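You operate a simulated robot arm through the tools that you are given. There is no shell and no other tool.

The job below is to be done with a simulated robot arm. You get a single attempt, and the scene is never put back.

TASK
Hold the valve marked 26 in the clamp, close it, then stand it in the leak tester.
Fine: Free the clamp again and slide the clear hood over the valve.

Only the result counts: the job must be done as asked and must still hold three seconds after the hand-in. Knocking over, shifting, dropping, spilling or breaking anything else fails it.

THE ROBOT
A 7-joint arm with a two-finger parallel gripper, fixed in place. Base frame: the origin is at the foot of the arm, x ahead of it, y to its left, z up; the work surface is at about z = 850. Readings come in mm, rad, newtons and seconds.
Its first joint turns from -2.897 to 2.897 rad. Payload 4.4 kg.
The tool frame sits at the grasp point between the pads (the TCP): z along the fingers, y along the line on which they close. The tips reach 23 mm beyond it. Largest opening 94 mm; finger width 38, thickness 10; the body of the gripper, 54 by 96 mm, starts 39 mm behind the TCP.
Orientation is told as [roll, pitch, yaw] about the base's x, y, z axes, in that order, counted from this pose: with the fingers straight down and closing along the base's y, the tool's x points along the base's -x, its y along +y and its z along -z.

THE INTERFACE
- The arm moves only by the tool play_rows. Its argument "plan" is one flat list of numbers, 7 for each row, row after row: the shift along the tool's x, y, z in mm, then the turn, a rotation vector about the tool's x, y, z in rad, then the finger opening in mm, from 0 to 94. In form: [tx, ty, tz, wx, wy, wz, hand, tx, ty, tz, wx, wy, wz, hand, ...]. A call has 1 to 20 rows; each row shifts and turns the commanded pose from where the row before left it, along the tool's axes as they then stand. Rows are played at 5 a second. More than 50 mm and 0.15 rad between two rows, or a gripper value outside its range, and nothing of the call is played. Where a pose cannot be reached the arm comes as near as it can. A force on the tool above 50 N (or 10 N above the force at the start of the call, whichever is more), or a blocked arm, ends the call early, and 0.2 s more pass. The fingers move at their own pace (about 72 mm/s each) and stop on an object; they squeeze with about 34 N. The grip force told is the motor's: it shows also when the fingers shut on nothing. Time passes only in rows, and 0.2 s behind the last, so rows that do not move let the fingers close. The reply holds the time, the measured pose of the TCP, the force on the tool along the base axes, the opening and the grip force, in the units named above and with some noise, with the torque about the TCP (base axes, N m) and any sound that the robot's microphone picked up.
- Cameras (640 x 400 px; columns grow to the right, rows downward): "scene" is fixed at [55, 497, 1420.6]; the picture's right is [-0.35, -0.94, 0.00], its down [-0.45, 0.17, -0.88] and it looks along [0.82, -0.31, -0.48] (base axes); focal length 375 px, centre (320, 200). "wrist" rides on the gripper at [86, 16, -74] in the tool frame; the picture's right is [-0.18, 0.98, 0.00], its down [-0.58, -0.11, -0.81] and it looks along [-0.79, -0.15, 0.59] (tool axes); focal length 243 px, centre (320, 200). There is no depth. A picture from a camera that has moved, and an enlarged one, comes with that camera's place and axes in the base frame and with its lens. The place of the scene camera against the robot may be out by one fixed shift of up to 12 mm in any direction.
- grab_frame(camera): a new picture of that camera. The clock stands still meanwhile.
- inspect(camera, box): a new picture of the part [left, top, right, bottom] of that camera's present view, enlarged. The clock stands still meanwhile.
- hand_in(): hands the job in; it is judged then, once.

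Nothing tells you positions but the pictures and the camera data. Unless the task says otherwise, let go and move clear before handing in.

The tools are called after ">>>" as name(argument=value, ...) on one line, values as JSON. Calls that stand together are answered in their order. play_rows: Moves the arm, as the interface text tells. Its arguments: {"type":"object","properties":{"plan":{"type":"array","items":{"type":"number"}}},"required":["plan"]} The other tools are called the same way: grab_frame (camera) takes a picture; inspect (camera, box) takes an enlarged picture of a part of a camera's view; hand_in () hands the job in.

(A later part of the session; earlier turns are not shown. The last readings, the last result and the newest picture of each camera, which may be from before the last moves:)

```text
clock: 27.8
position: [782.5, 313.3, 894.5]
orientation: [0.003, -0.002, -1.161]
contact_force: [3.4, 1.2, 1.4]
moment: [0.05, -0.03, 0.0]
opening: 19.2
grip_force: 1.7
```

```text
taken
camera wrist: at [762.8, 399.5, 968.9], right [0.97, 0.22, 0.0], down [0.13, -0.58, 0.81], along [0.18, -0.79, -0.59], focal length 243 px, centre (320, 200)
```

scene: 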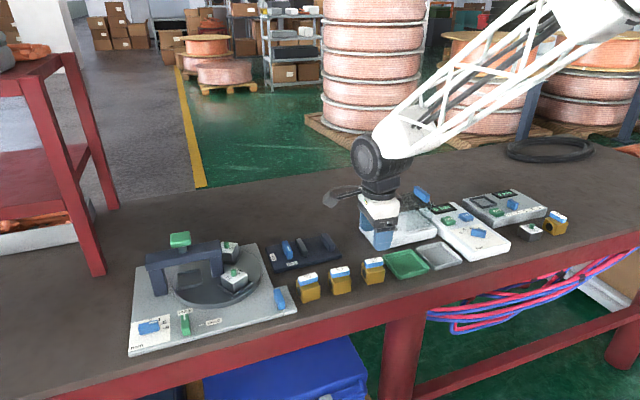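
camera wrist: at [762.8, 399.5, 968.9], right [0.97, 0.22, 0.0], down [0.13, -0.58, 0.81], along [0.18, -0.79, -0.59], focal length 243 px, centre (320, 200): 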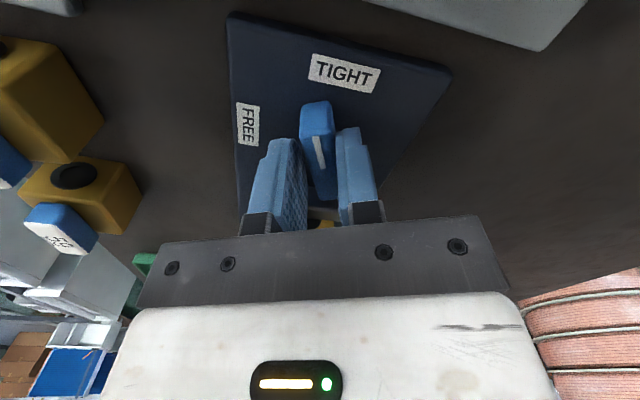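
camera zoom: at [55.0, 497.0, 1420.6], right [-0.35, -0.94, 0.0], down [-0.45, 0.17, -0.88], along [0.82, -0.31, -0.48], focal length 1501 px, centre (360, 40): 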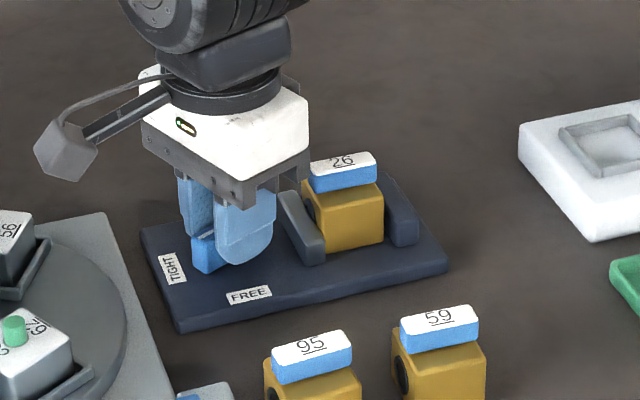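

The jaw is closing on the valve. Before going on I'll check the clearance between the wrist camera bracket and the turntable's bridge.

>>> inspect(camera="scene", box=[130, 190, 350, 320])

>>> inspect(camera="scene", box=[210, 190, 310, 260])

```text
2.91 times, centred on (240, 255) of scene
camera zoom: at [55.0, 497.0, 1420.6], right [-0.35, -0.94, 0.0], down [-0.45, 0.17, -0.88], along [0.82, -0.31, -0.48], focal length 1092 px, centre (553, 40)
```

zoom: 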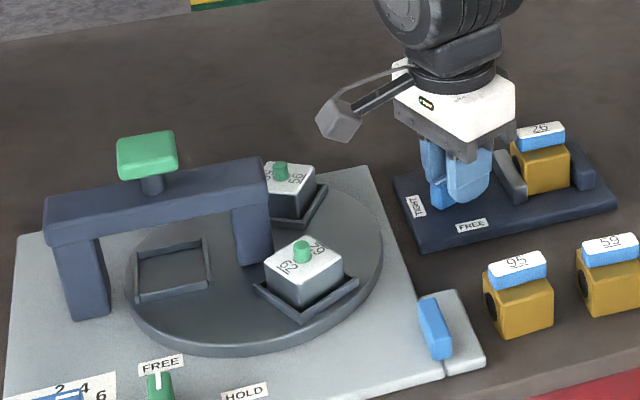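

```text
5.71 times, centred on (260, 225) of scene
camera zoom: at [55.0, 497.0, 1420.6], right [-0.35, -0.94, 0.0], down [-0.45, 0.17, -0.88], along [0.82, -0.31, -0.48], focal length 2144 px, centre (663, 57)
```

zoom: 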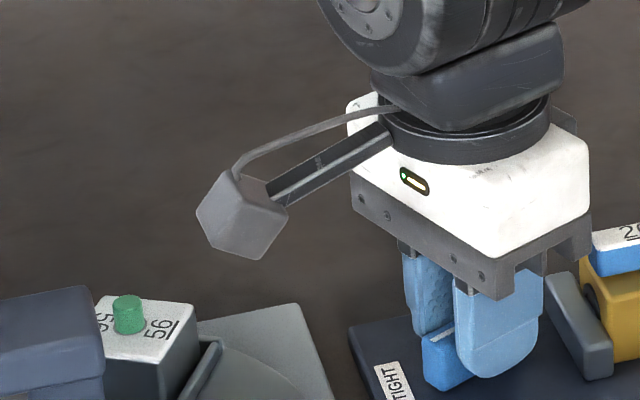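

There's plenty of clearance: the bridge pillar is at y≈475 and the blocks are well below. I'll carry on turning to TIGHT.

>>> play_rows(plan=[0, 0, 0, 0, 0, 0.1, 17.5, 0, 0, 0, 0, 0, 0.1, 17.5, 0, 0, 0, 0, 0, 0.1, 17.5, 0, 0, 0, 0, 0, 0.08, 17.5])

>>> inspect(camera="scene", box=[240, 190, 380, 290])

>>> inspect(camera="wrist", box=[200, 20, 440, 220])

```text
clock: 28.8
position: [782.6, 313.8, 894.1]
orientation: [0.001, 0.001, -1.539]
contact_force: [5.1, -2.0, -1.5]
moment: [-0.02, -0.06, -0.01]
opening: 19.3
grip_force: 2.6
```

```text
4.00 times, centred on (310, 240) of scene
camera zoom: at [55.0, 497.0, 1420.6], right [-0.35, -0.94, 0.0], down [-0.45, 0.17, -0.88], along [0.82, -0.31, -0.48], focal length 1501 px, centre (360, 40)
```

zoom: 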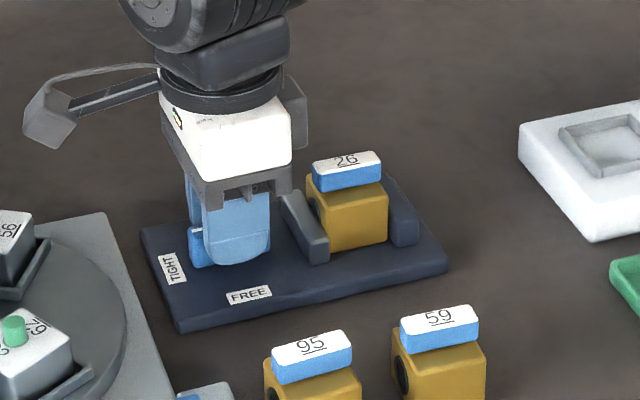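

```text
2.00 times, centred on (320, 120) of wrist
camera zoom: at [796.2, 400.8, 969.2], right [0.99, -0.15, 0.0], down [-0.09, -0.59, 0.81], along [-0.12, -0.8, -0.59], focal length 485 px, centre (320, 360)
```

zoom: 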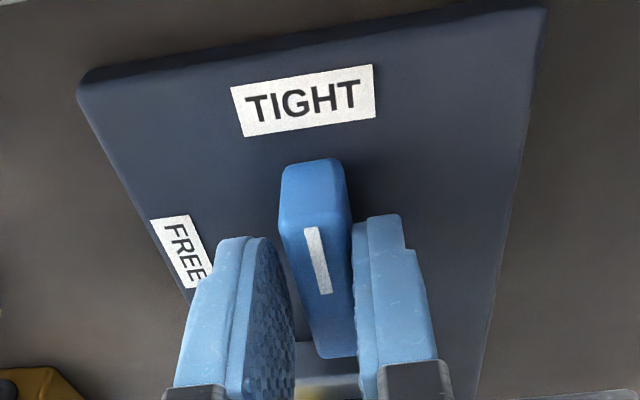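

The lever is about 85° round and the jaw is pushing on the valve. I'll turn a little further to seat it.

>>> play_rows(plan=[0, 0, 0, 0, 0, 0.05, 17.5, 0, 0, 0, 0, 0, 0.05, 17.5, 0, 0, 0, 0, 0, 0, 17.5])

>>> inspect(camera="wrist", box=[200, 20, 440, 220])

```text
clock: 29.6
position: [783.8, 314.1, 896.0]
orientation: [0.001, 0.002, -1.639]
contact_force: [10.7, 5.5, 0.4]
moment: [0.03, -0.09, 0.29]
opening: 22.1
grip_force: 5.2
```

```text
2.00 times, centred on (320, 120) of wrist
camera zoom: at [804.5, 398.8, 970.0], right [0.97, -0.25, 0.0], down [-0.15, -0.57, 0.81], along [-0.2, -0.78, -0.59], focal length 485 px, centre (320, 360)
```

zoom: 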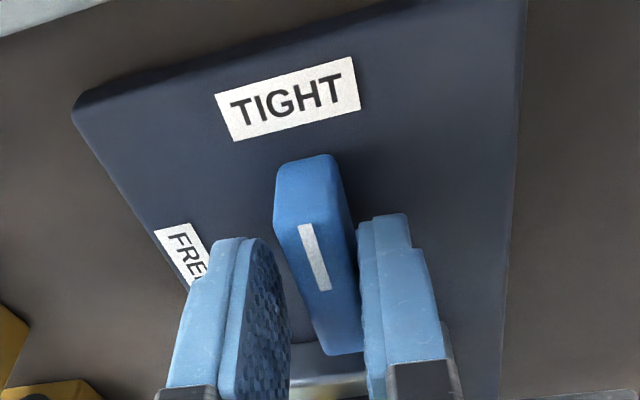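

The lever now points straight at TIGHT and resists, so it's at its stop. I'll open, lift away and check the clamp.

>>> play_rows(plan=[0, 0, 0, 0, 0, 0, 34, 0, 0, 0, 0, 0, 0, 34, 0, 0, -20, 0, 0, 0, 34, 0, 0, -35, 0, 0, 0, 34, 0, 0, -35, 0, 0, 0, 34, 0, 0, 0, 0, 0, 0, 34])

>>> grab_frame(camera="wrist")

>>> inspect(camera="scene", box=[240, 190, 380, 290])

>>> inspect(camera="wrist", box=[220, 0, 440, 160])

```text
clock: 30.9
position: [782.5, 313.3, 986.2]
orientation: [-0.001, 0.0, -1.636]
contact_force: [0.1, -0.4, 0.4]
moment: [0.01, -0.02, -0.03]
opening: 33.9
grip_force: 0.0
```

```text
taken
camera wrist: at [805.5, 398.9, 1059.7], right [0.97, -0.25, 0.0], down [-0.15, -0.57, 0.81], along [-0.2, -0.78, -0.59], focal length 243 px, centre (320, 200)
```

wrist: 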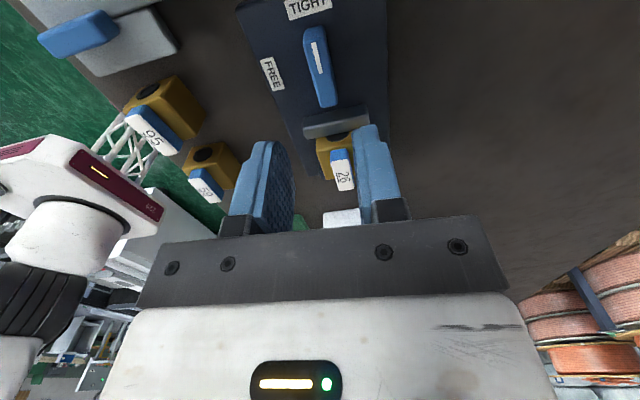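

```text
4.00 times, centred on (310, 240) of scene
camera zoom: at [55.0, 497.0, 1420.6], right [-0.35, -0.94, 0.0], down [-0.45, 0.17, -0.88], along [0.82, -0.31, -0.48], focal length 1501 px, centre (360, 40)
```

zoom: 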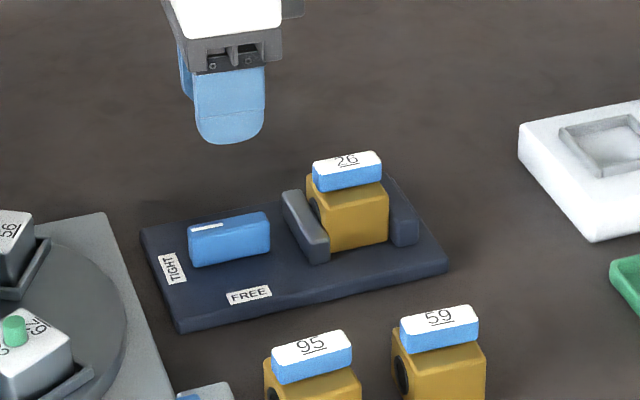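

```text
2.50 times, centred on (330, 80) of wrist
camera zoom: at [805.5, 398.9, 1059.7], right [0.97, -0.25, 0.0], down [-0.15, -0.57, 0.81], along [-0.2, -0.78, -0.59], focal length 606 px, centre (295, 500)
```

zoom: 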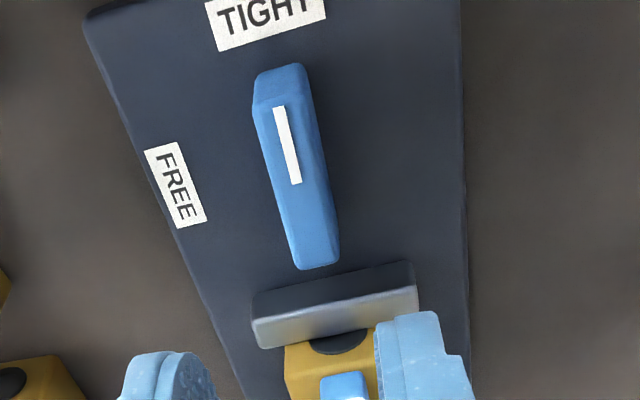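

The clamp is tight on valve 26 and the lever points at TIGHT. Now I'll move above the valve handle with the fingers set to close along x.

>>> play_rows(plan=[0, 0, 0, 0, 0, -0.065, 34, -40.85, 1.1, 3, 0, 0, 0, 34, -40.85, 1.1, 3, 0, 0, 0, 34, 0, 0, 0, 0, 0, 0, 34])

>>> grab_frame(camera="wrist")

>>> inspect(camera="wrist", box=[230, 0, 410, 140])

```text
clock: 31.9
position: [784.9, 231.5, 981.6]
orientation: [0.001, 0.001, -1.573]
contact_force: [0.0, 0.4, 0.2]
moment: [-0.01, 0.02, -0.01]
opening: 33.8
grip_force: 0.2
```

```text
taken
camera wrist: at [800.6, 317.6, 1055.8], right [0.98, -0.19, 0.0], down [-0.11, -0.58, 0.81], along [-0.15, -0.79, -0.59], focal length 243 px, centre (320, 200)
```

wrist: 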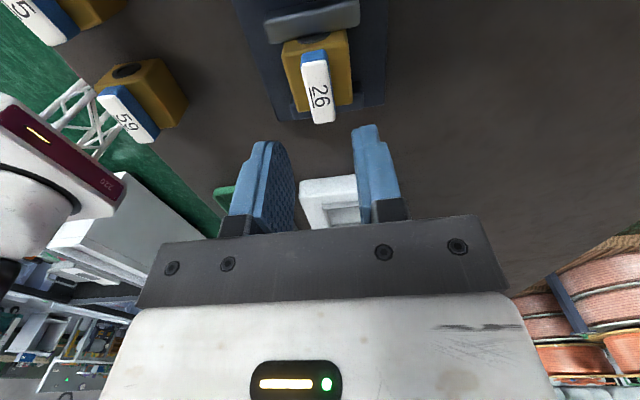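

```text
2.86 times, centred on (320, 70) of wrist
camera zoom: at [800.6, 317.6, 1055.8], right [0.98, -0.19, 0.0], down [-0.11, -0.58, 0.81], along [-0.15, -0.79, -0.59], focal length 693 px, centre (320, 571)
```

zoom: 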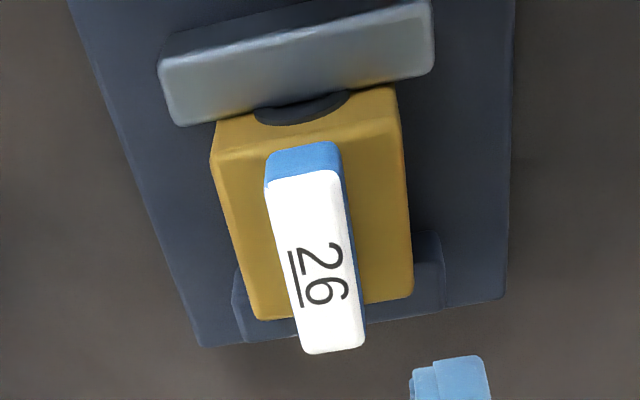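

The handle's centre measures (785, 233.5), aligned with y. I'll come down so the fingertips straddle only the handle, above the body.

>>> play_rows(plan=[2, 0.2, 20, 0, 0, 0, 30, 0, 0, 20, 0, 0, 0, 30, 0, 0, 10, 0, 0, 0, 30, 0, 0, 8, 0, 0, 0, 30, 0, 0, 0, 0, 0, 0, 30])

>>> grab_frame(camera="wrist")

>>> inspect(camera="scene", box=[270, 190, 370, 270])

```text
clock: 33.1
position: [785.7, 233.8, 920.8]
orientation: [0.0, 0.002, -1.573]
contact_force: [-0.5, 1.2, 0.4]
moment: [-0.03, 0.01, 0.02]
opening: 30.0
grip_force: 0.0
```

```text
taken
camera wrist: at [802.3, 320.1, 996.0], right [0.98, -0.19, 0.0], down [-0.11, -0.58, 0.81], along [-0.15, -0.79, -0.59], focal length 243 px, centre (320, 200)
```

wrist: 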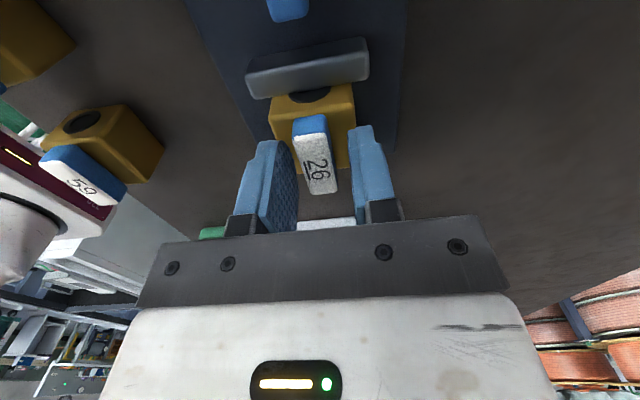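

```text
5.00 times, centred on (320, 230) of scene
camera zoom: at [55.0, 497.0, 1420.6], right [-0.35, -0.94, 0.0], down [-0.45, 0.17, -0.88], along [0.82, -0.31, -0.48], focal length 1876 px, centre (320, 50)
```

zoom: 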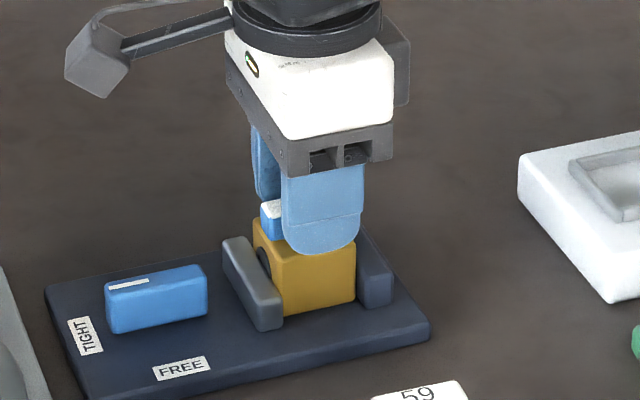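

The fingertips straddle the handle. I'll close to a loose 17.5 mm and test-turn clockwise a little, watching torque.

>>> play_rows(plan=[0, 0, 0, 0, 0, 0, 17.5, 0, 0, 0, 0, 0, 0, 17.5])

>>> play_rows(plan=[0, 0, 0, 0, 0, 0.07, 17.5, 0, 0, 0, 0, 0, 0.07, 17.5, 0, 0, 0, 0, 0, 0.07, 17.5, 0, 0, 0, 0, 0, 0, 17.5])

>>> inspect(camera="wrist", box=[200, 20, 440, 220])

```text
clock: 33.8
position: [785.5, 233.1, 922.1]
orientation: [0.0, 0.001, -1.573]
contact_force: [-0.3, -0.4, 0.8]
moment: [0.02, -0.01, -0.01]
opening: 17.4
grip_force: 0.1
```

```text
clock: 34.8
position: [784.7, 232.3, 921.8]
orientation: [0.001, 0.003, -1.782]
contact_force: [-0.5, 0.0, 3.6]
moment: [-0.03, 0.06, 0.03]
opening: 18.4
grip_force: 0.9
```

```text
2.00 times, centred on (320, 120) of wrist
camera zoom: at [818.9, 314.2, 995.2], right [0.92, -0.39, 0.0], down [-0.23, -0.55, 0.81], along [-0.31, -0.74, -0.59], focal length 485 px, centre (320, 360)
```

zoom: 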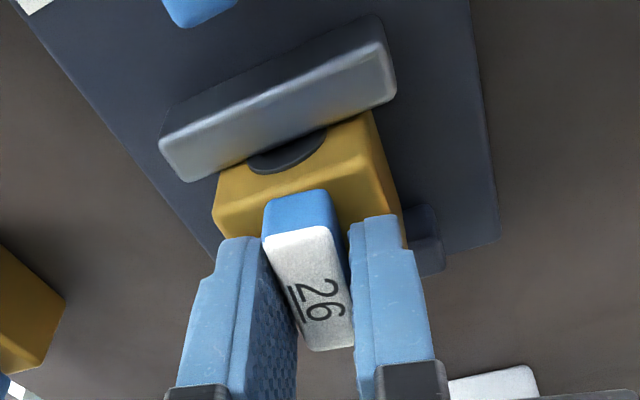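

The handle follows clockwise (about 11° so far) with little torque. I'll continue that way.

>>> play_rows(plan=[0, 0, 0, 0, 0, 0.1, 17.5, 0, 0, 0, 0, 0, 0.1, 17.5, 0, 0, 0, 0, 0, 0.1, 17.5, 0, 0, 0, 0, 0, 0.1, 17.5, 0, 0, 0, 0, 0, 0, 17.5])

>>> inspect(camera="wrist", box=[200, 20, 440, 220])

>>> grab_frame(camera="scene")

```text
clock: 36.0
position: [786.0, 235.3, 921.3]
orientation: [0.001, 0.001, -2.183]
contact_force: [0.3, 0.6, 1.4]
moment: [0.0, 0.03, -0.05]
opening: 17.2
grip_force: 0.2
```

```text
2.00 times, centred on (320, 120) of wrist
camera zoom: at [848.1, 296.0, 995.2], right [0.7, -0.72, 0.0], down [-0.42, -0.41, 0.81], along [-0.58, -0.56, -0.59], focal length 485 px, centre (320, 360)
```

zoom: 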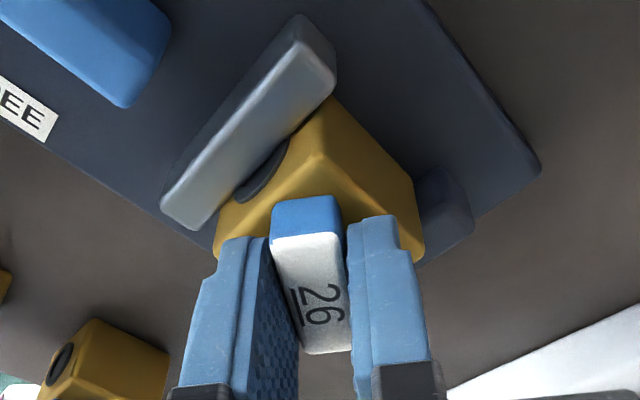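

```text
taken
```

scene: 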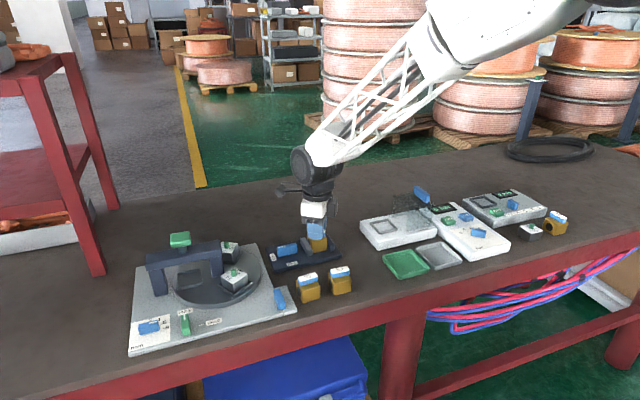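

The handle is around 35° and the body stays held. Continuing.

>>> play_rows(plan=[0, 0, 0, 0, 0, 0.1, 17.5, 0, 0, 0, 0, 0, 0.1, 17.5, 0, 0, 0, 0, 0, 0.1, 17.5, 0, 0, 0, 0, 0, 0.1, 17.5, 0, 0, 0, 0, 0, 0.1, 17.5, 0, 0, 0, 0, 0, 0, 17.5])

>>> inspect(camera="wrist", box=[200, 20, 440, 220])

```text
clock: 37.4
position: [784.3, 233.7, 922.5]
orientation: [0.001, 0.001, -2.684]
contact_force: [-1.3, 5.4, -0.1]
moment: [0.08, -0.04, 0.06]
opening: 19.3
grip_force: 2.2
```

```text
2.00 times, centred on (320, 120) of wrist
camera zoom: at [869.0, 257.4, 995.1], right [0.27, -0.96, 0.0], down [-0.57, -0.16, 0.81], along [-0.78, -0.22, -0.59], focal length 485 px, centre (320, 360)
```

zoom: 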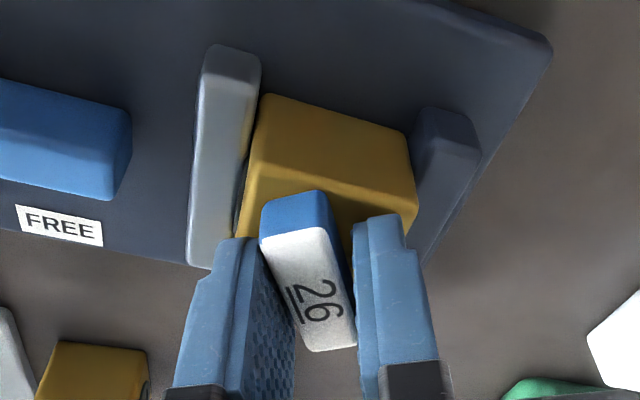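

Still following. I'll continue towards 90° in smaller batches.

>>> play_rows(plan=[0, 0, 0, 0, 0, 0.1, 17.5, 0, 0, 0, 0, 0, 0.1, 17.5, 0, 0, 0, 0, 0, 0.1, 17.5, 0, 0, 0, 0, 0, 0, 17.5])

>>> play_rows(plan=[0, 0, 0, 0, 0, 0.07, 17.5, 0, 0, 0, 0, 0, 0.07, 17.5, 0, 0, 0, 0, 0, 0, 17.5])

>>> inspect(camera="wrist", box=[200, 20, 440, 220])

```text
clock: 38.3
position: [796.7, 219.3, 937.6]
orientation: [-0.032, 0.019, -2.775]
contact_force: [-2.3, -0.5, 13.1]
moment: [0.05, 0.27, 0.01]
opening: 18.1
grip_force: 0.6
out of reach, approached as far as the arm can: row 1, 2, 3
stopped in row 4: the force on the tool passed its limit at 78 N (the readings are from after the stop); the commanded pose is now the measured one
```

```text
clock: 39.1
position: [795.1, 220.6, 937.8]
orientation: [-0.031, 0.018, -2.776]
contact_force: [0.6, 0.7, 24.6]
moment: [0.13, 0.44, -0.03]
opening: 18.0
grip_force: 0.9
out of reach, approached as far as the arm can: row 1, 2
```

```text
2.00 times, centred on (320, 120) of wrist
camera zoom: at [881.6, 233.8, 1012.5], right [0.18, -0.98, -0.03], down [-0.59, -0.14, 0.8], along [-0.79, -0.13, -0.6], focal length 485 px, centre (320, 360)
```

zoom: 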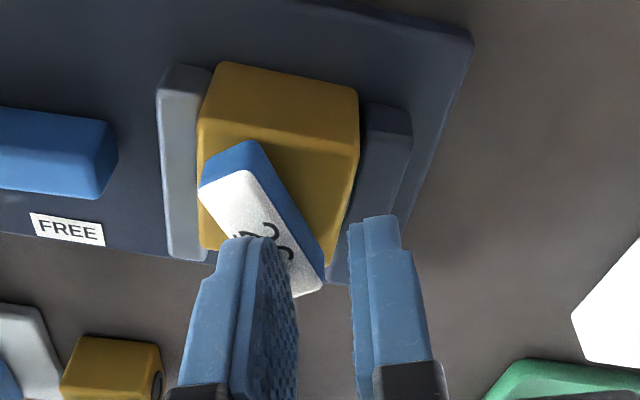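

The wrist reached its joint limit and rode up off the handle; the valve is still clamped and the handle is about two-thirds closed. I'll lift clear, unwind to a small positive yaw (same grip, half a turn round), and finish the turn from there.

>>> play_rows(plan=[0, 0, -10, 0, 0, 0, 30, 0, 0, -30, 0, 0, 0, 34, 0, 0, -40, 0, 0, 0, 34, 0, 0, 0, 0, 0, 0, 34])

>>> inspect(camera="scene", box=[240, 190, 380, 290])

>>> inspect(camera="wrist", box=[200, 0, 440, 180])

```text
clock: 40.1
position: [793.7, 217.3, 1014.1]
orientation: [-0.033, 0.016, -2.772]
contact_force: [-0.2, 1.1, 0.0]
moment: [-0.01, -0.02, 0.01]
opening: 34.1
grip_force: 0.0
```

```text
4.00 times, centred on (310, 240) of scene
camera zoom: at [55.0, 497.0, 1420.6], right [-0.35, -0.94, 0.0], down [-0.45, 0.17, -0.88], along [0.82, -0.31, -0.48], focal length 1501 px, centre (360, 40)
```

zoom: 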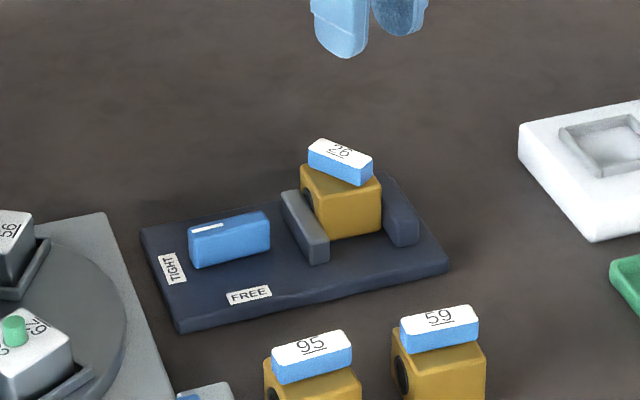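

```text
2.22 times, centred on (320, 90) of wrist
camera zoom: at [880.3, 230.8, 1089.5], right [0.18, -0.98, -0.04], down [-0.58, -0.14, 0.8], along [-0.79, -0.13, -0.6], focal length 539 px, centre (320, 444)
```

zoom: 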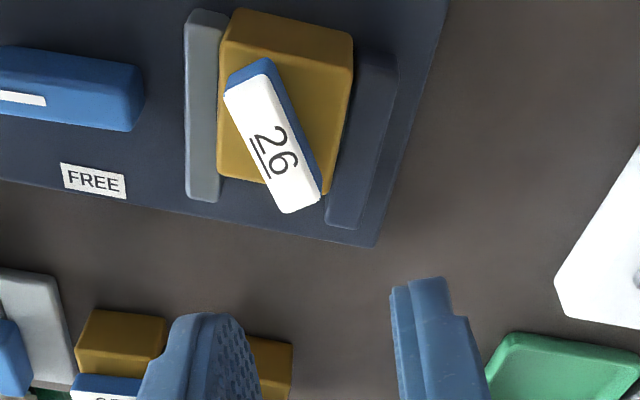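

The handle is about two-thirds turned, though the valve body seems to have slid a little towards +x in the jaws. I'll level the tool and unwind the wrist.

>>> play_rows(plan=[0, 0, 0, -0.032, -0.017, 0, 34, 0, 0, 0, 0, 0, -0.145, 34, 0, 0, 0, 0, 0, -0.145, 34, 0, 0, 0, 0, 0, -0.145, 34, 0, 0, 0, 0, 0, -0.145, 34, 0, 0, 0, 0, 0, -0.145, 34, 0, 0, 0, 0, 0, -0.145, 34, 0, 0, 0, 0, 0, -0.145, 34, 0, 0, 0, 0, 0, -0.145, 34, 0, 0, 0, 0, 0, -0.145, 34, 0, 0, 0, 0, 0, -0.145, 34, 0, 0, 0, 0, 0, -0.145, 34, 0, 0, 0, 0, 0, -0.145, 34, 0, 0, 0, 0, 0, -0.145, 34, 0, 0, 0, 0, 0, -0.145, 34, 0, 0, 0, 0, 0, -0.145, 34, 0, 0, 0, 0, 0, -0.145, 34, 0, 0, 0, 0, 0, -0.145, 34, 0, 0, 0, 0, 0, -0.145, 34])

>>> grab_frame(camera="wrist")

>>> inspect(camera="wrist", box=[210, 0, 450, 160])

```text
clock: 44.1
position: [797.2, 208.9, 1016.7]
orientation: [-0.001, 0.004, -0.161]
contact_force: [0.5, -1.1, 0.2]
moment: [-0.01, 0.02, 0.05]
opening: 33.9
grip_force: 0.0
out of reach, approached as far as the arm can: row 1
```

```text
taken
camera wrist: at [714.7, 240.1, 1090.2], right [0.34, 0.94, 0.0], down [0.56, -0.2, 0.81], along [0.76, -0.27, -0.59], focal length 243 px, centre (320, 200)
```

wrist: 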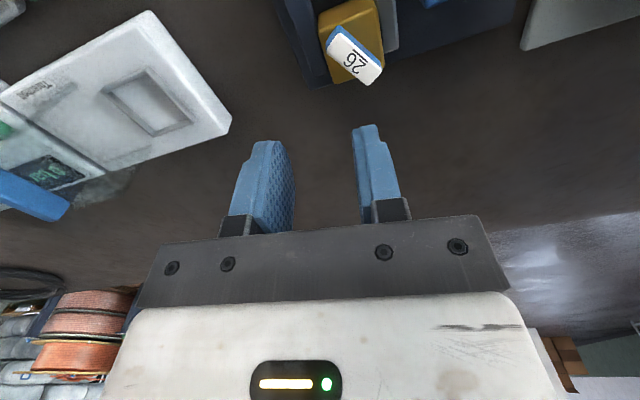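

```text
2.50 times, centred on (330, 80) of wrist
camera zoom: at [714.7, 240.1, 1090.2], right [0.34, 0.94, 0.0], down [0.56, -0.2, 0.81], along [0.76, -0.27, -0.59], focal length 606 px, centre (295, 500)
```

zoom: 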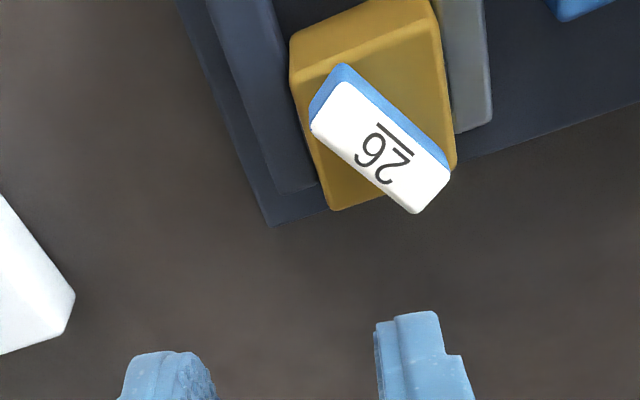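

I'll back off to a clear viewing position at yaw 0 to measure the valve body and handle.

>>> play_rows(plan=[0, 0, 0, 0, 0, -0.08, 34, 0, 0, 0, 0, 0, -0.081, 34, 28.5, 12, 18, 0, 0, 0, 34, 28.5, 12, 18, 0, 0, 0, 34, 0, 0, 0, 0, 0, 0, 34])

>>> grab_frame(camera="wrist")

>>> inspect(camera="wrist", box=[210, 40, 430, 200])

>>> inspect(camera="scene", box=[270, 200, 370, 270])

```text
clock: 45.3
position: [737.8, 232.7, 982.0]
orientation: [-0.002, 0.002, -0.001]
contact_force: [0.7, -0.4, 0.0]
moment: [0.02, 0.0, -0.02]
opening: 34.0
grip_force: 0.0
```

```text
taken
camera wrist: at [651.8, 249.8, 1056.2], right [0.19, 0.98, 0.0], down [0.58, -0.11, 0.81], along [0.79, -0.15, -0.59], focal length 243 px, centre (320, 200)
```

wrist: 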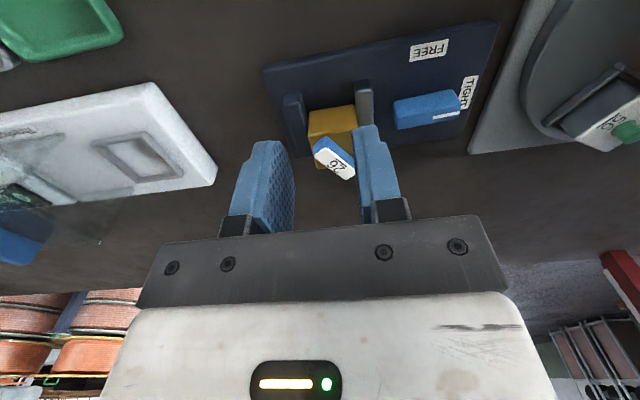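

```text
2.50 times, centred on (320, 120) of wrist
camera zoom: at [651.8, 249.8, 1056.2], right [0.19, 0.98, 0.0], down [0.58, -0.11, 0.81], along [0.79, -0.15, -0.59], focal length 606 px, centre (320, 400)
```

zoom: 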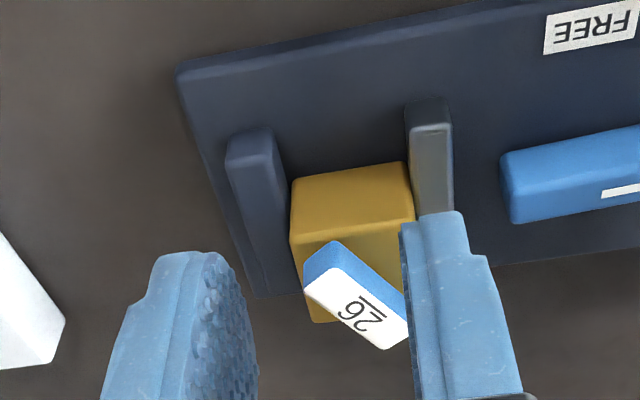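

```text
5.71 times, centred on (320, 235) of scene
camera zoom: at [55.0, 497.0, 1420.6], right [-0.35, -0.94, 0.0], down [-0.45, 0.17, -0.88], along [0.82, -0.31, -0.48], focal length 2144 px, centre (320, 0)
```

zoom: 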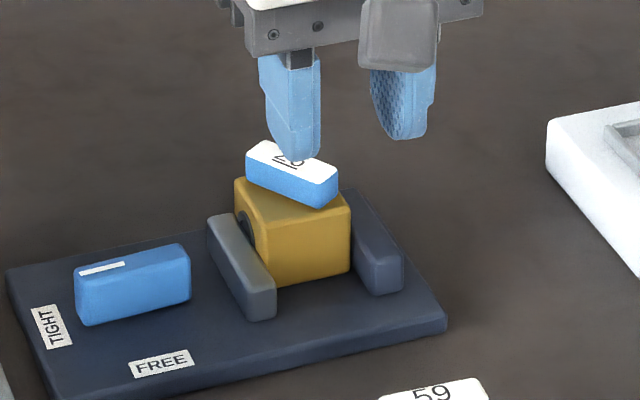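

The valve has slid about 13 mm towards +x but is still clamped flat between the jaws. The handle's centre is about (797, 236) and it is about 57° turned. I'll line up on it with yaw +33°.

>>> play_rows(plan=[-29.5, 1.3, 0, 0, 0, 0, 34, -29.5, 1.3, 0, 0, 0, 0, 34, 0, 0, 0, 0, 0, -0.144, 34, 0, 0, 0, 0, 0, -0.144, 34, 0, 0, 0, 0, 0, -0.144, 34, 0, 0, 0, 0, 0, -0.144, 34, 0, 0, 0, 0, 0, 0, 34])

>>> grab_frame(camera="wrist")

>>> inspect(camera="wrist", box=[210, 0, 430, 160])

```text
clock: 46.9
position: [799.2, 235.7, 981.4]
orientation: [0.0, 0.002, 0.575]
contact_force: [-0.6, 0.3, 0.4]
moment: [-0.02, 0.01, -0.02]
opening: 34.0
grip_force: 0.0
```

```text
taken
camera wrist: at [717.8, 202.9, 1054.6], right [-0.38, 0.93, 0.0], down [0.55, 0.23, 0.81], along [0.75, 0.31, -0.59], focal length 243 px, centre (320, 200)
```

wrist: 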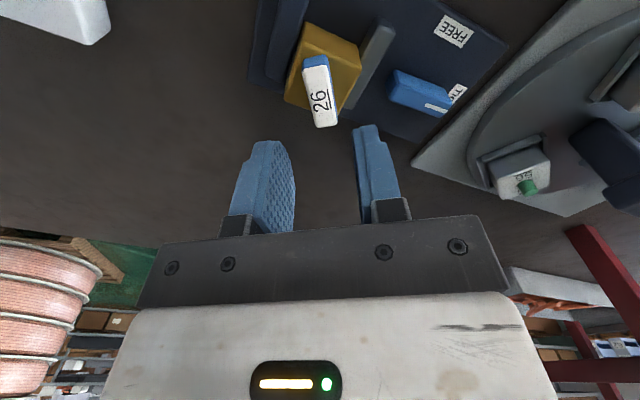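

```text
2.50 times, centred on (320, 80) of wrist
camera zoom: at [717.8, 202.9, 1054.6], right [-0.38, 0.93, 0.0], down [0.55, 0.23, 0.81], along [0.75, 0.31, -0.59], focal length 606 px, centre (320, 500)
```

zoom: 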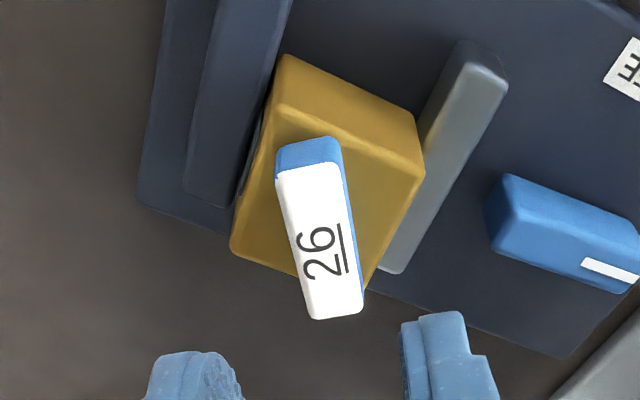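

The gripper is aligned with the handle: both at 57°, with centres within about 1.5 mm. I'll lower and close loosely.

>>> play_rows(plan=[-0.7, 1.1, 20, 0, 0, 0, 30, 0, 0, 20, 0, 0, 0, 30, 0, 0, 10, 0, 0, 0, 30, 0, 0, 9, 0, 0, 0, 30, 0, 0, 0, 0, 0, 0, 30])

>>> grab_frame(camera="wrist")

>>> inspect(camera="scene", box=[270, 190, 370, 270])

```text
clock: 48.1
position: [798.2, 237.1, 921.5]
orientation: [0.001, 0.0, 0.574]
contact_force: [-0.3, 0.5, -0.9]
moment: [0.01, 0.01, 0.0]
opening: 30.0
grip_force: 0.1
```

```text
taken
camera wrist: at [718.1, 203.7, 995.3], right [-0.38, 0.93, 0.0], down [0.55, 0.22, 0.81], along [0.75, 0.3, -0.59], focal length 243 px, centre (320, 200)
```

wrist: 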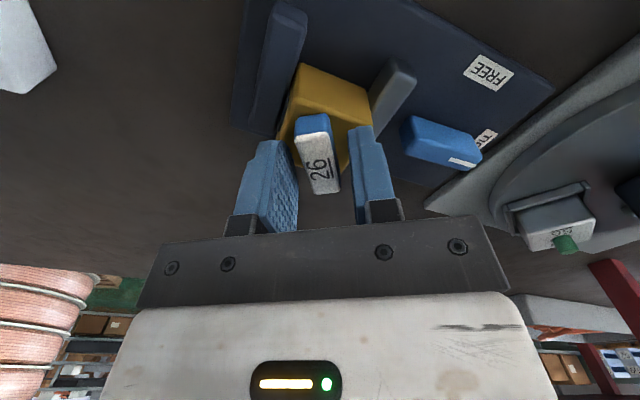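

```text
5.00 times, centred on (320, 230) of scene
camera zoom: at [55.0, 497.0, 1420.6], right [-0.35, -0.94, 0.0], down [-0.45, 0.17, -0.88], along [0.82, -0.31, -0.48], focal length 1876 px, centre (320, 50)
```

zoom: 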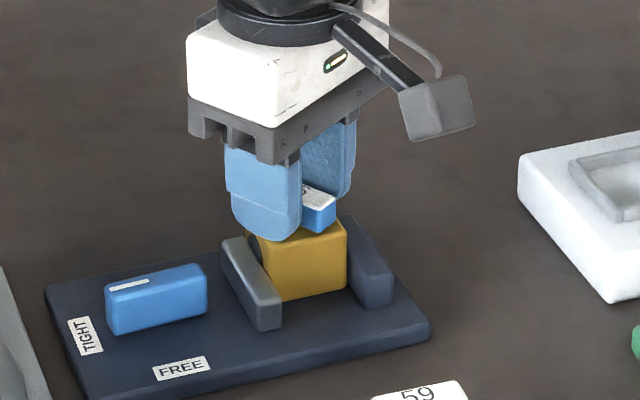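

Well placed. I'll close loosely and turn clockwise the remaining third.

>>> play_rows(plan=[0, 0, 0, 0, 0, 0, 17.5, 0, 0, 0, 0, 0, 0, 17.5, 0, 0, 0, 0, 0, 0.1, 17.5, 0, 0, 0, 0, 0, 0.1, 17.5, 0, 0, 0, 0, 0, 0.1, 17.5, 0, 0, 0, 0, 0, 0.1, 17.5, 0, 0, 0, 0, 0, 0, 17.5])

>>> play_rows(plan=[0, 0, 0, 0, 0, 0.09, 17.5, 0, 0, 0, 0, 0, 0.09, 17.5, 0, 0, 0, 0, 0, 0, 17.5])

>>> inspect(camera="wrist", box=[200, 20, 440, 220])

```text
clock: 49.7
position: [798.8, 235.6, 920.7]
orientation: [0.0, 0.001, 0.172]
contact_force: [-1.1, -4.7, 2.8]
moment: [-0.07, -0.01, 0.09]
opening: 19.2
grip_force: 1.8
```

```text
clock: 50.5
position: [799.2, 235.9, 921.1]
orientation: [-0.003, 0.001, -0.007]
contact_force: [-1.5, -4.0, 1.3]
moment: [-0.12, -0.01, 0.08]
opening: 19.5
grip_force: 2.0
```

```text
2.00 times, centred on (320, 120) of wrist
camera zoom: at [712.8, 253.3, 995.2], right [0.19, 0.98, 0.0], down [0.58, -0.11, 0.81], along [0.79, -0.15, -0.59], focal length 485 px, centre (320, 360)
```

zoom: 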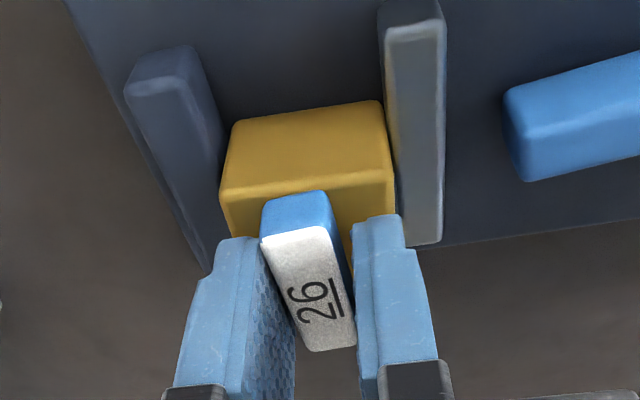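

The handle is almost square now, lagging slightly because of the play. I'll turn a bit more to find the stop.

>>> play_rows(plan=[0, 0, 0, 0, 0, 0.05, 17.5, 0, 0, 0, 0, 0, 0.05, 17.5, 0, 0, 0, 0, 0, 0, 17.5])

>>> inspect(camera="wrist", box=[200, 20, 440, 220])

```text
clock: 51.3
position: [798.6, 237.1, 921.6]
orientation: [-0.002, 0.002, -0.106]
contact_force: [0.6, -3.4, -0.9]
moment: [-0.12, -0.04, 0.09]
opening: 19.0
grip_force: 2.6
```

```text
2.00 times, centred on (320, 120) of wrist
camera zoom: at [714.7, 262.7, 995.9], right [0.29, 0.96, 0.0], down [0.57, -0.17, 0.81], along [0.77, -0.23, -0.59], focal length 485 px, centre (320, 360)
```

zoom: 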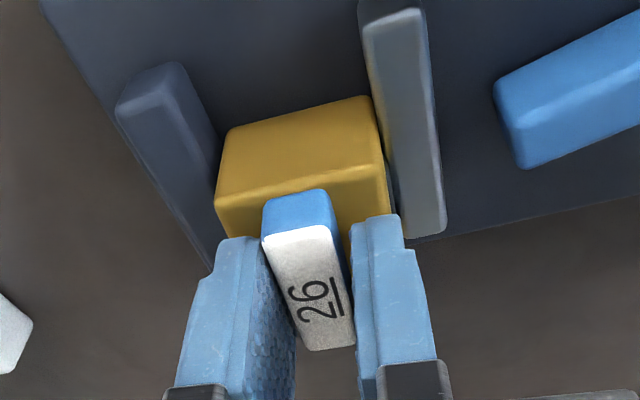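

The handle now measures about 95° of turn without a clear stop. I'll probe slightly further to see whether there's a stop.

>>> play_rows(plan=[0, 0, 0, 0, 0, 0.04, 17.5, 0, 0, 0, 0, 0, 0.04, 17.5, 0, 0, 0, 0, 0, 0, 17.5])

>>> inspect(camera="wrist", box=[200, 20, 440, 220])

```text
clock: 52.1
position: [798.9, 237.4, 921.8]
orientation: [-0.001, 0.003, -0.187]
contact_force: [0.5, -1.1, -0.7]
moment: [0.04, 0.02, 0.02]
opening: 17.6
grip_force: 0.0
```

```text
2.00 times, centred on (320, 120) of wrist
camera zoom: at [717.3, 269.6, 996.3], right [0.36, 0.93, 0.0], down [0.55, -0.21, 0.81], along [0.75, -0.29, -0.59], focal length 485 px, centre (320, 360)
```

zoom: 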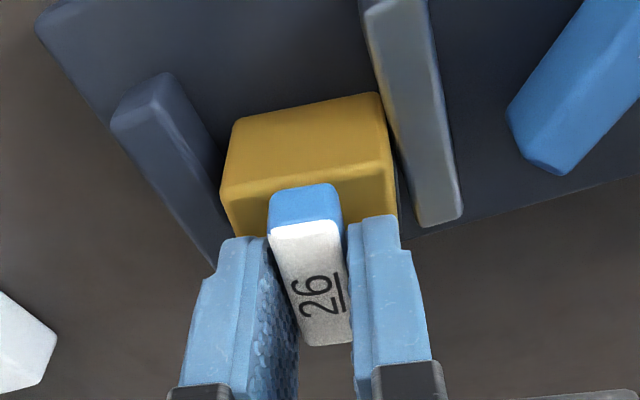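

Something changed: the force vanished and the clamp lever looks different in the picture. I'll stop here and look.

>>> grab_frame(camera="wrist")

>>> inspect(camera="scene", box=[240, 190, 380, 290])

```text
taken
camera wrist: at [717.3, 269.6, 996.3], right [0.36, 0.93, 0.0], down [0.55, -0.21, 0.81], along [0.75, -0.29, -0.59], focal length 243 px, centre (320, 200)
```

wrist: 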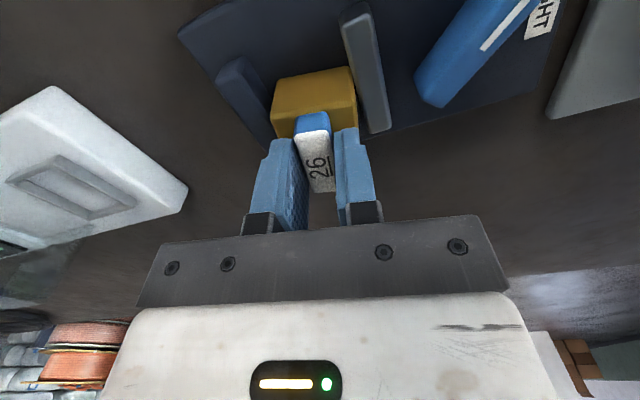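

```text
4.00 times, centred on (310, 240) of scene
camera zoom: at [55.0, 497.0, 1420.6], right [-0.35, -0.94, 0.0], down [-0.45, 0.17, -0.88], along [0.82, -0.31, -0.48], focal length 1501 px, centre (360, 40)
```

zoom: 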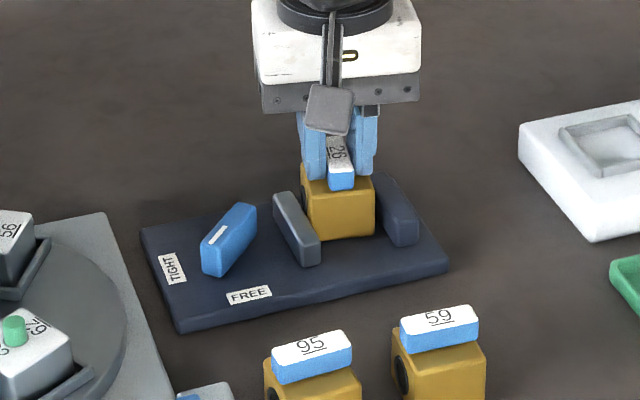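

The handle has reached its closed stop, about 90° to the body. My extra turn then twisted the body and pushed the clamp lever back to about half. I'll let go of the handle, lift, and look closely.

>>> play_rows(plan=[0, 0, 0, 0, 0, 0, 30, 0, 0, 0, 0, 0, 0, 30, 0, 0, -20, 0, 0, 0, 30, 0, 0, -40, 0, 0, 0, 34, 8, 0, -15, 0, 0, 0, 34, 0, 0, 0, 0, 0, 0, 34])

>>> inspect(camera="wrist", box=[240, 0, 460, 140])

>>> inspect(camera="scene", box=[250, 190, 370, 270])

```text
clock: 53.5
position: [792.1, 240.9, 996.5]
orientation: [-0.003, 0.002, -0.188]
contact_force: [-0.4, -0.6, 0.5]
moment: [-0.02, 0.02, 0.0]
opening: 34.0
grip_force: 0.1
```

```text
2.86 times, centred on (350, 70) of wrist
camera zoom: at [709.8, 272.6, 1071.0], right [0.36, 0.93, 0.0], down [0.55, -0.21, 0.81], along [0.75, -0.29, -0.59], focal length 693 px, centre (234, 571)
```

zoom: 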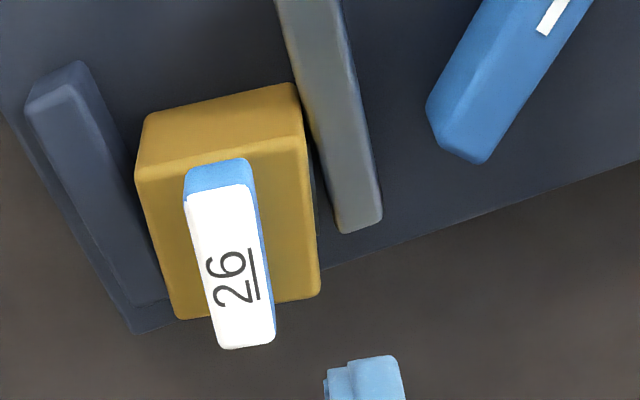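

```text
5.00 times, centred on (310, 230) of scene
camera zoom: at [55.0, 497.0, 1420.6], right [-0.35, -0.94, 0.0], down [-0.45, 0.17, -0.88], along [0.82, -0.31, -0.48], focal length 1876 px, centre (370, 50)
```

zoom: 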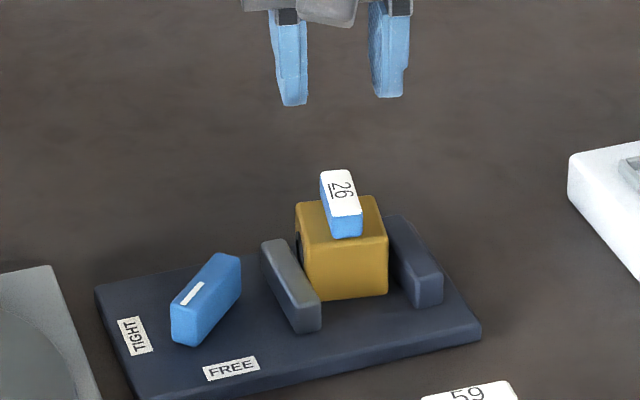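

The handle lies parallel to the body's port-free sides, so the valve is closed at exactly 90°. Next is turning the clamp lever back to FREE, so I'll go above it.

>>> play_rows(plan=[0, 0, 0, 0, 0, -0.094, 34, 0, 0, 0, 0, 0, -0.094, 34, 4.5, 36.2, 8.25, 0, 0, 0, 34, 4.5, 36.2, 8.25, 0, 0, 0, 34, 0, 0, 0, 0, 0, 0.14, 34, 0, 0, 0, 0, 0, 0.14, 34, 0, 0, 0, 0, 0, 0.14, 34, 0, 0, 0, 0, 0, 0.14, 34, 0, 0, 0, 0, 0, 0.14, 34, 0, 0, 0, 0, 0, 0, 34])

>>> inspect(camera="wrist", box=[220, 0, 440, 140])

>>> grab_frame(camera="wrist")

```text
clock: 55.7
position: [782.0, 309.4, 980.7]
orientation: [-0.001, 0.001, -0.7]
contact_force: [0.4, -0.2, -0.7]
moment: [-0.02, -0.03, -0.01]
opening: 34.0
grip_force: 0.1
```

```text
2.86 times, centred on (330, 70) of wrist
camera zoom: at [725.6, 378.4, 1054.7], right [0.77, 0.63, 0.0], down [0.38, -0.46, 0.81], along [0.51, -0.62, -0.59], focal length 693 px, centre (291, 571)
```

zoom: 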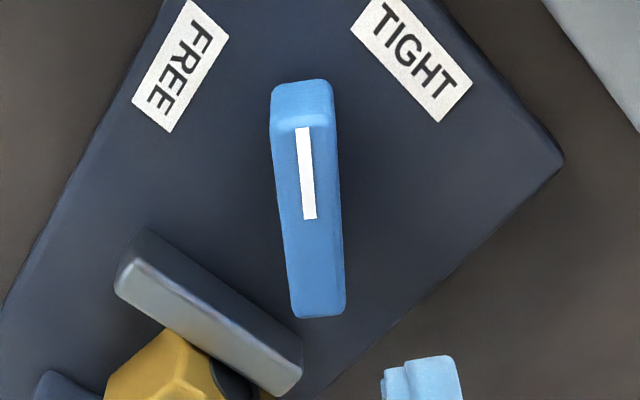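

```text
taken
camera wrist: at [725.6, 378.4, 1054.7], right [0.77, 0.63, 0.0], down [0.38, -0.46, 0.81], along [0.51, -0.62, -0.59], focal length 243 px, centre (320, 200)
```

wrist: 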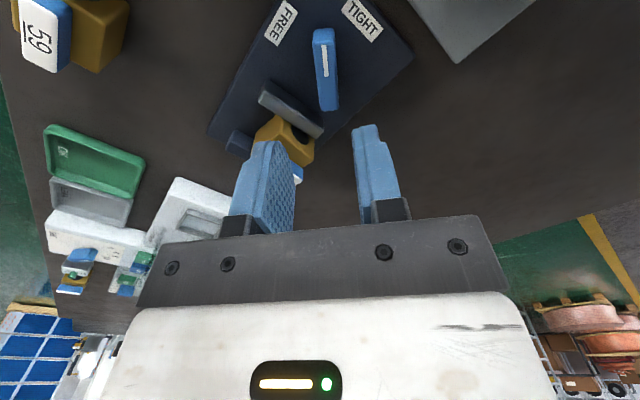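

The lever sits at about 44°, centred near (784, 314). I'll align, lower and turn it loosely counter-clockwise to FREE.

>>> play_rows(plan=[0.7, 3.8, 0, 0, 0, 0, 30, 0, 0, 0, 0, 0, 0.07, 30, 0, 0, 40, 0, 0, 0, 30, 0, 0, 25, 0, 0, 0, 30, 0, 0, 12, 0, 0, 0, 30, 0, 0, 8, 0, 0, 0, 30, 0, 0, 0, 0, 0, 0, 30])

>>> inspect(camera="wrist", box=[200, 20, 440, 220])

```text
clock: 57.3
position: [784.2, 312.9, 895.9]
orientation: [-0.001, 0.0, -0.768]
contact_force: [-0.6, -0.4, -0.2]
moment: [-0.02, 0.0, -0.02]
opening: 30.1
grip_force: 0.1
```

```text
2.00 times, centred on (320, 120) of wrist
camera zoom: at [733.5, 385.7, 970.7], right [0.82, 0.58, 0.0], down [0.34, -0.48, 0.81], along [0.47, -0.66, -0.59], focal length 485 px, centre (320, 360)
```

zoom: 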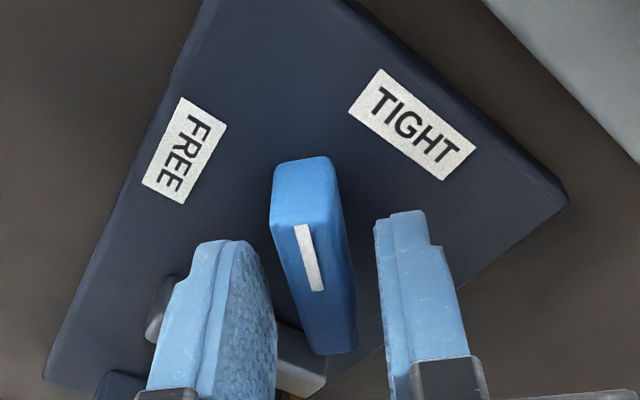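

Centred. I'll close loosely and turn back to FREE.

>>> play_rows(plan=[0, 0, 0, 0, 0, 0, 17.5, 0, 0, 0, 0, 0, 0, 17.5, 0, 0, 0, 0, 0, -0.1, 17.5, 0, 0, 0, 0, 0, -0.1, 17.5, 0, 0, 0, 0, 0, -0.1, 17.5, 0, 0, 0, 0, 0, -0.1, 17.5, 0, 0, 0, 0, 0, -0.1, 17.5, 0, 0, 0, 0, 0, -0.1, 17.5, 0, 0, 0, 0, 0, -0.1, 17.5, 0, 0, 0, 0, 0, 0, 17.5])

>>> play_rows(plan=[0, 0, 0, 0, 0, -0.07, 17.5, 0, 0, 0, 0, 0, -0.05, 17.5, 0, 0, 0, 0, 0, -0.04, 17.5, 0, 0, 0, 0, 0, 0, 17.5])

>>> inspect(camera="wrist", box=[200, 20, 440, 220])

>>> inspect(camera="scene", box=[250, 190, 370, 270])

```text
clock: 59.5
position: [782.6, 313.8, 895.8]
orientation: [-0.002, 0.002, -0.067]
contact_force: [-0.4, -2.0, -0.8]
moment: [0.0, 0.04, -0.06]
opening: 18.3
grip_force: 0.9
```

```text
clock: 60.5
position: [783.3, 313.9, 895.0]
orientation: [-0.001, 0.002, 0.092]
contact_force: [-0.9, -9.4, 1.7]
moment: [-0.12, 0.0, -0.19]
opening: 21.3
grip_force: 4.6
```

```text
2.00 times, centred on (320, 120) of wrist
camera zoom: at [696.0, 323.0, 969.2], right [0.09, 1.0, 0.0], down [0.59, -0.05, 0.81], along [0.8, -0.08, -0.59], focal length 485 px, centre (320, 360)
```

zoom: 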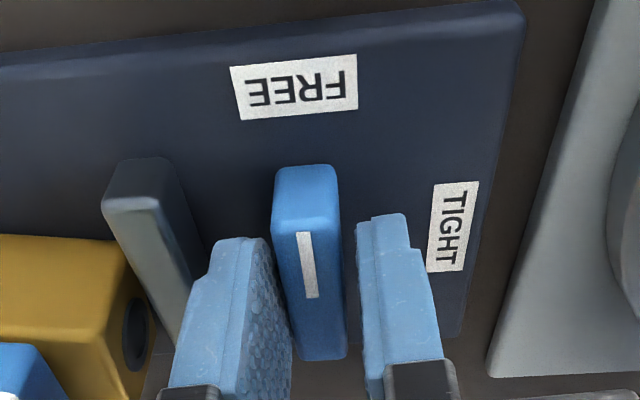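

```text
5.00 times, centred on (310, 230) of scene
camera zoom: at [55.0, 497.0, 1420.6], right [-0.35, -0.94, 0.0], down [-0.45, 0.17, -0.88], along [0.82, -0.31, -0.48], focal length 1876 px, centre (370, 50)
```

zoom: 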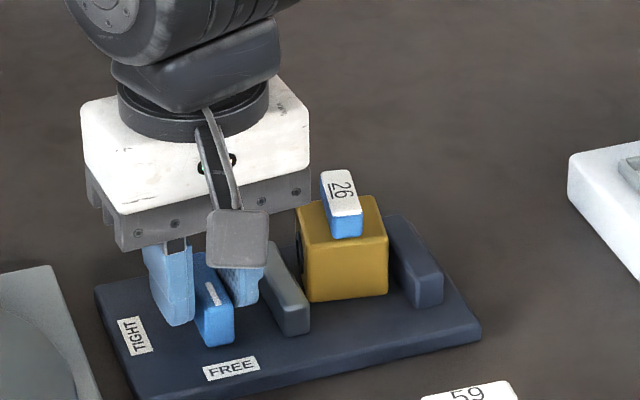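

The lever is back at its FREE stop. I'll release, lift and go look at the leak tester and hood.

>>> play_rows(plan=[0, 0, 0, 0, 0, 0, 34, 0, 0, 0, 0, 0, 0, 34, 0, 0, -25, 0, 0, 0, 34, 0, 0, -45, 0, 0, 0, 34, 0, 0, -45, 0, 0, 0.092, 0, 34])

```text
refused: plan must hold 7 numbers for each row
```

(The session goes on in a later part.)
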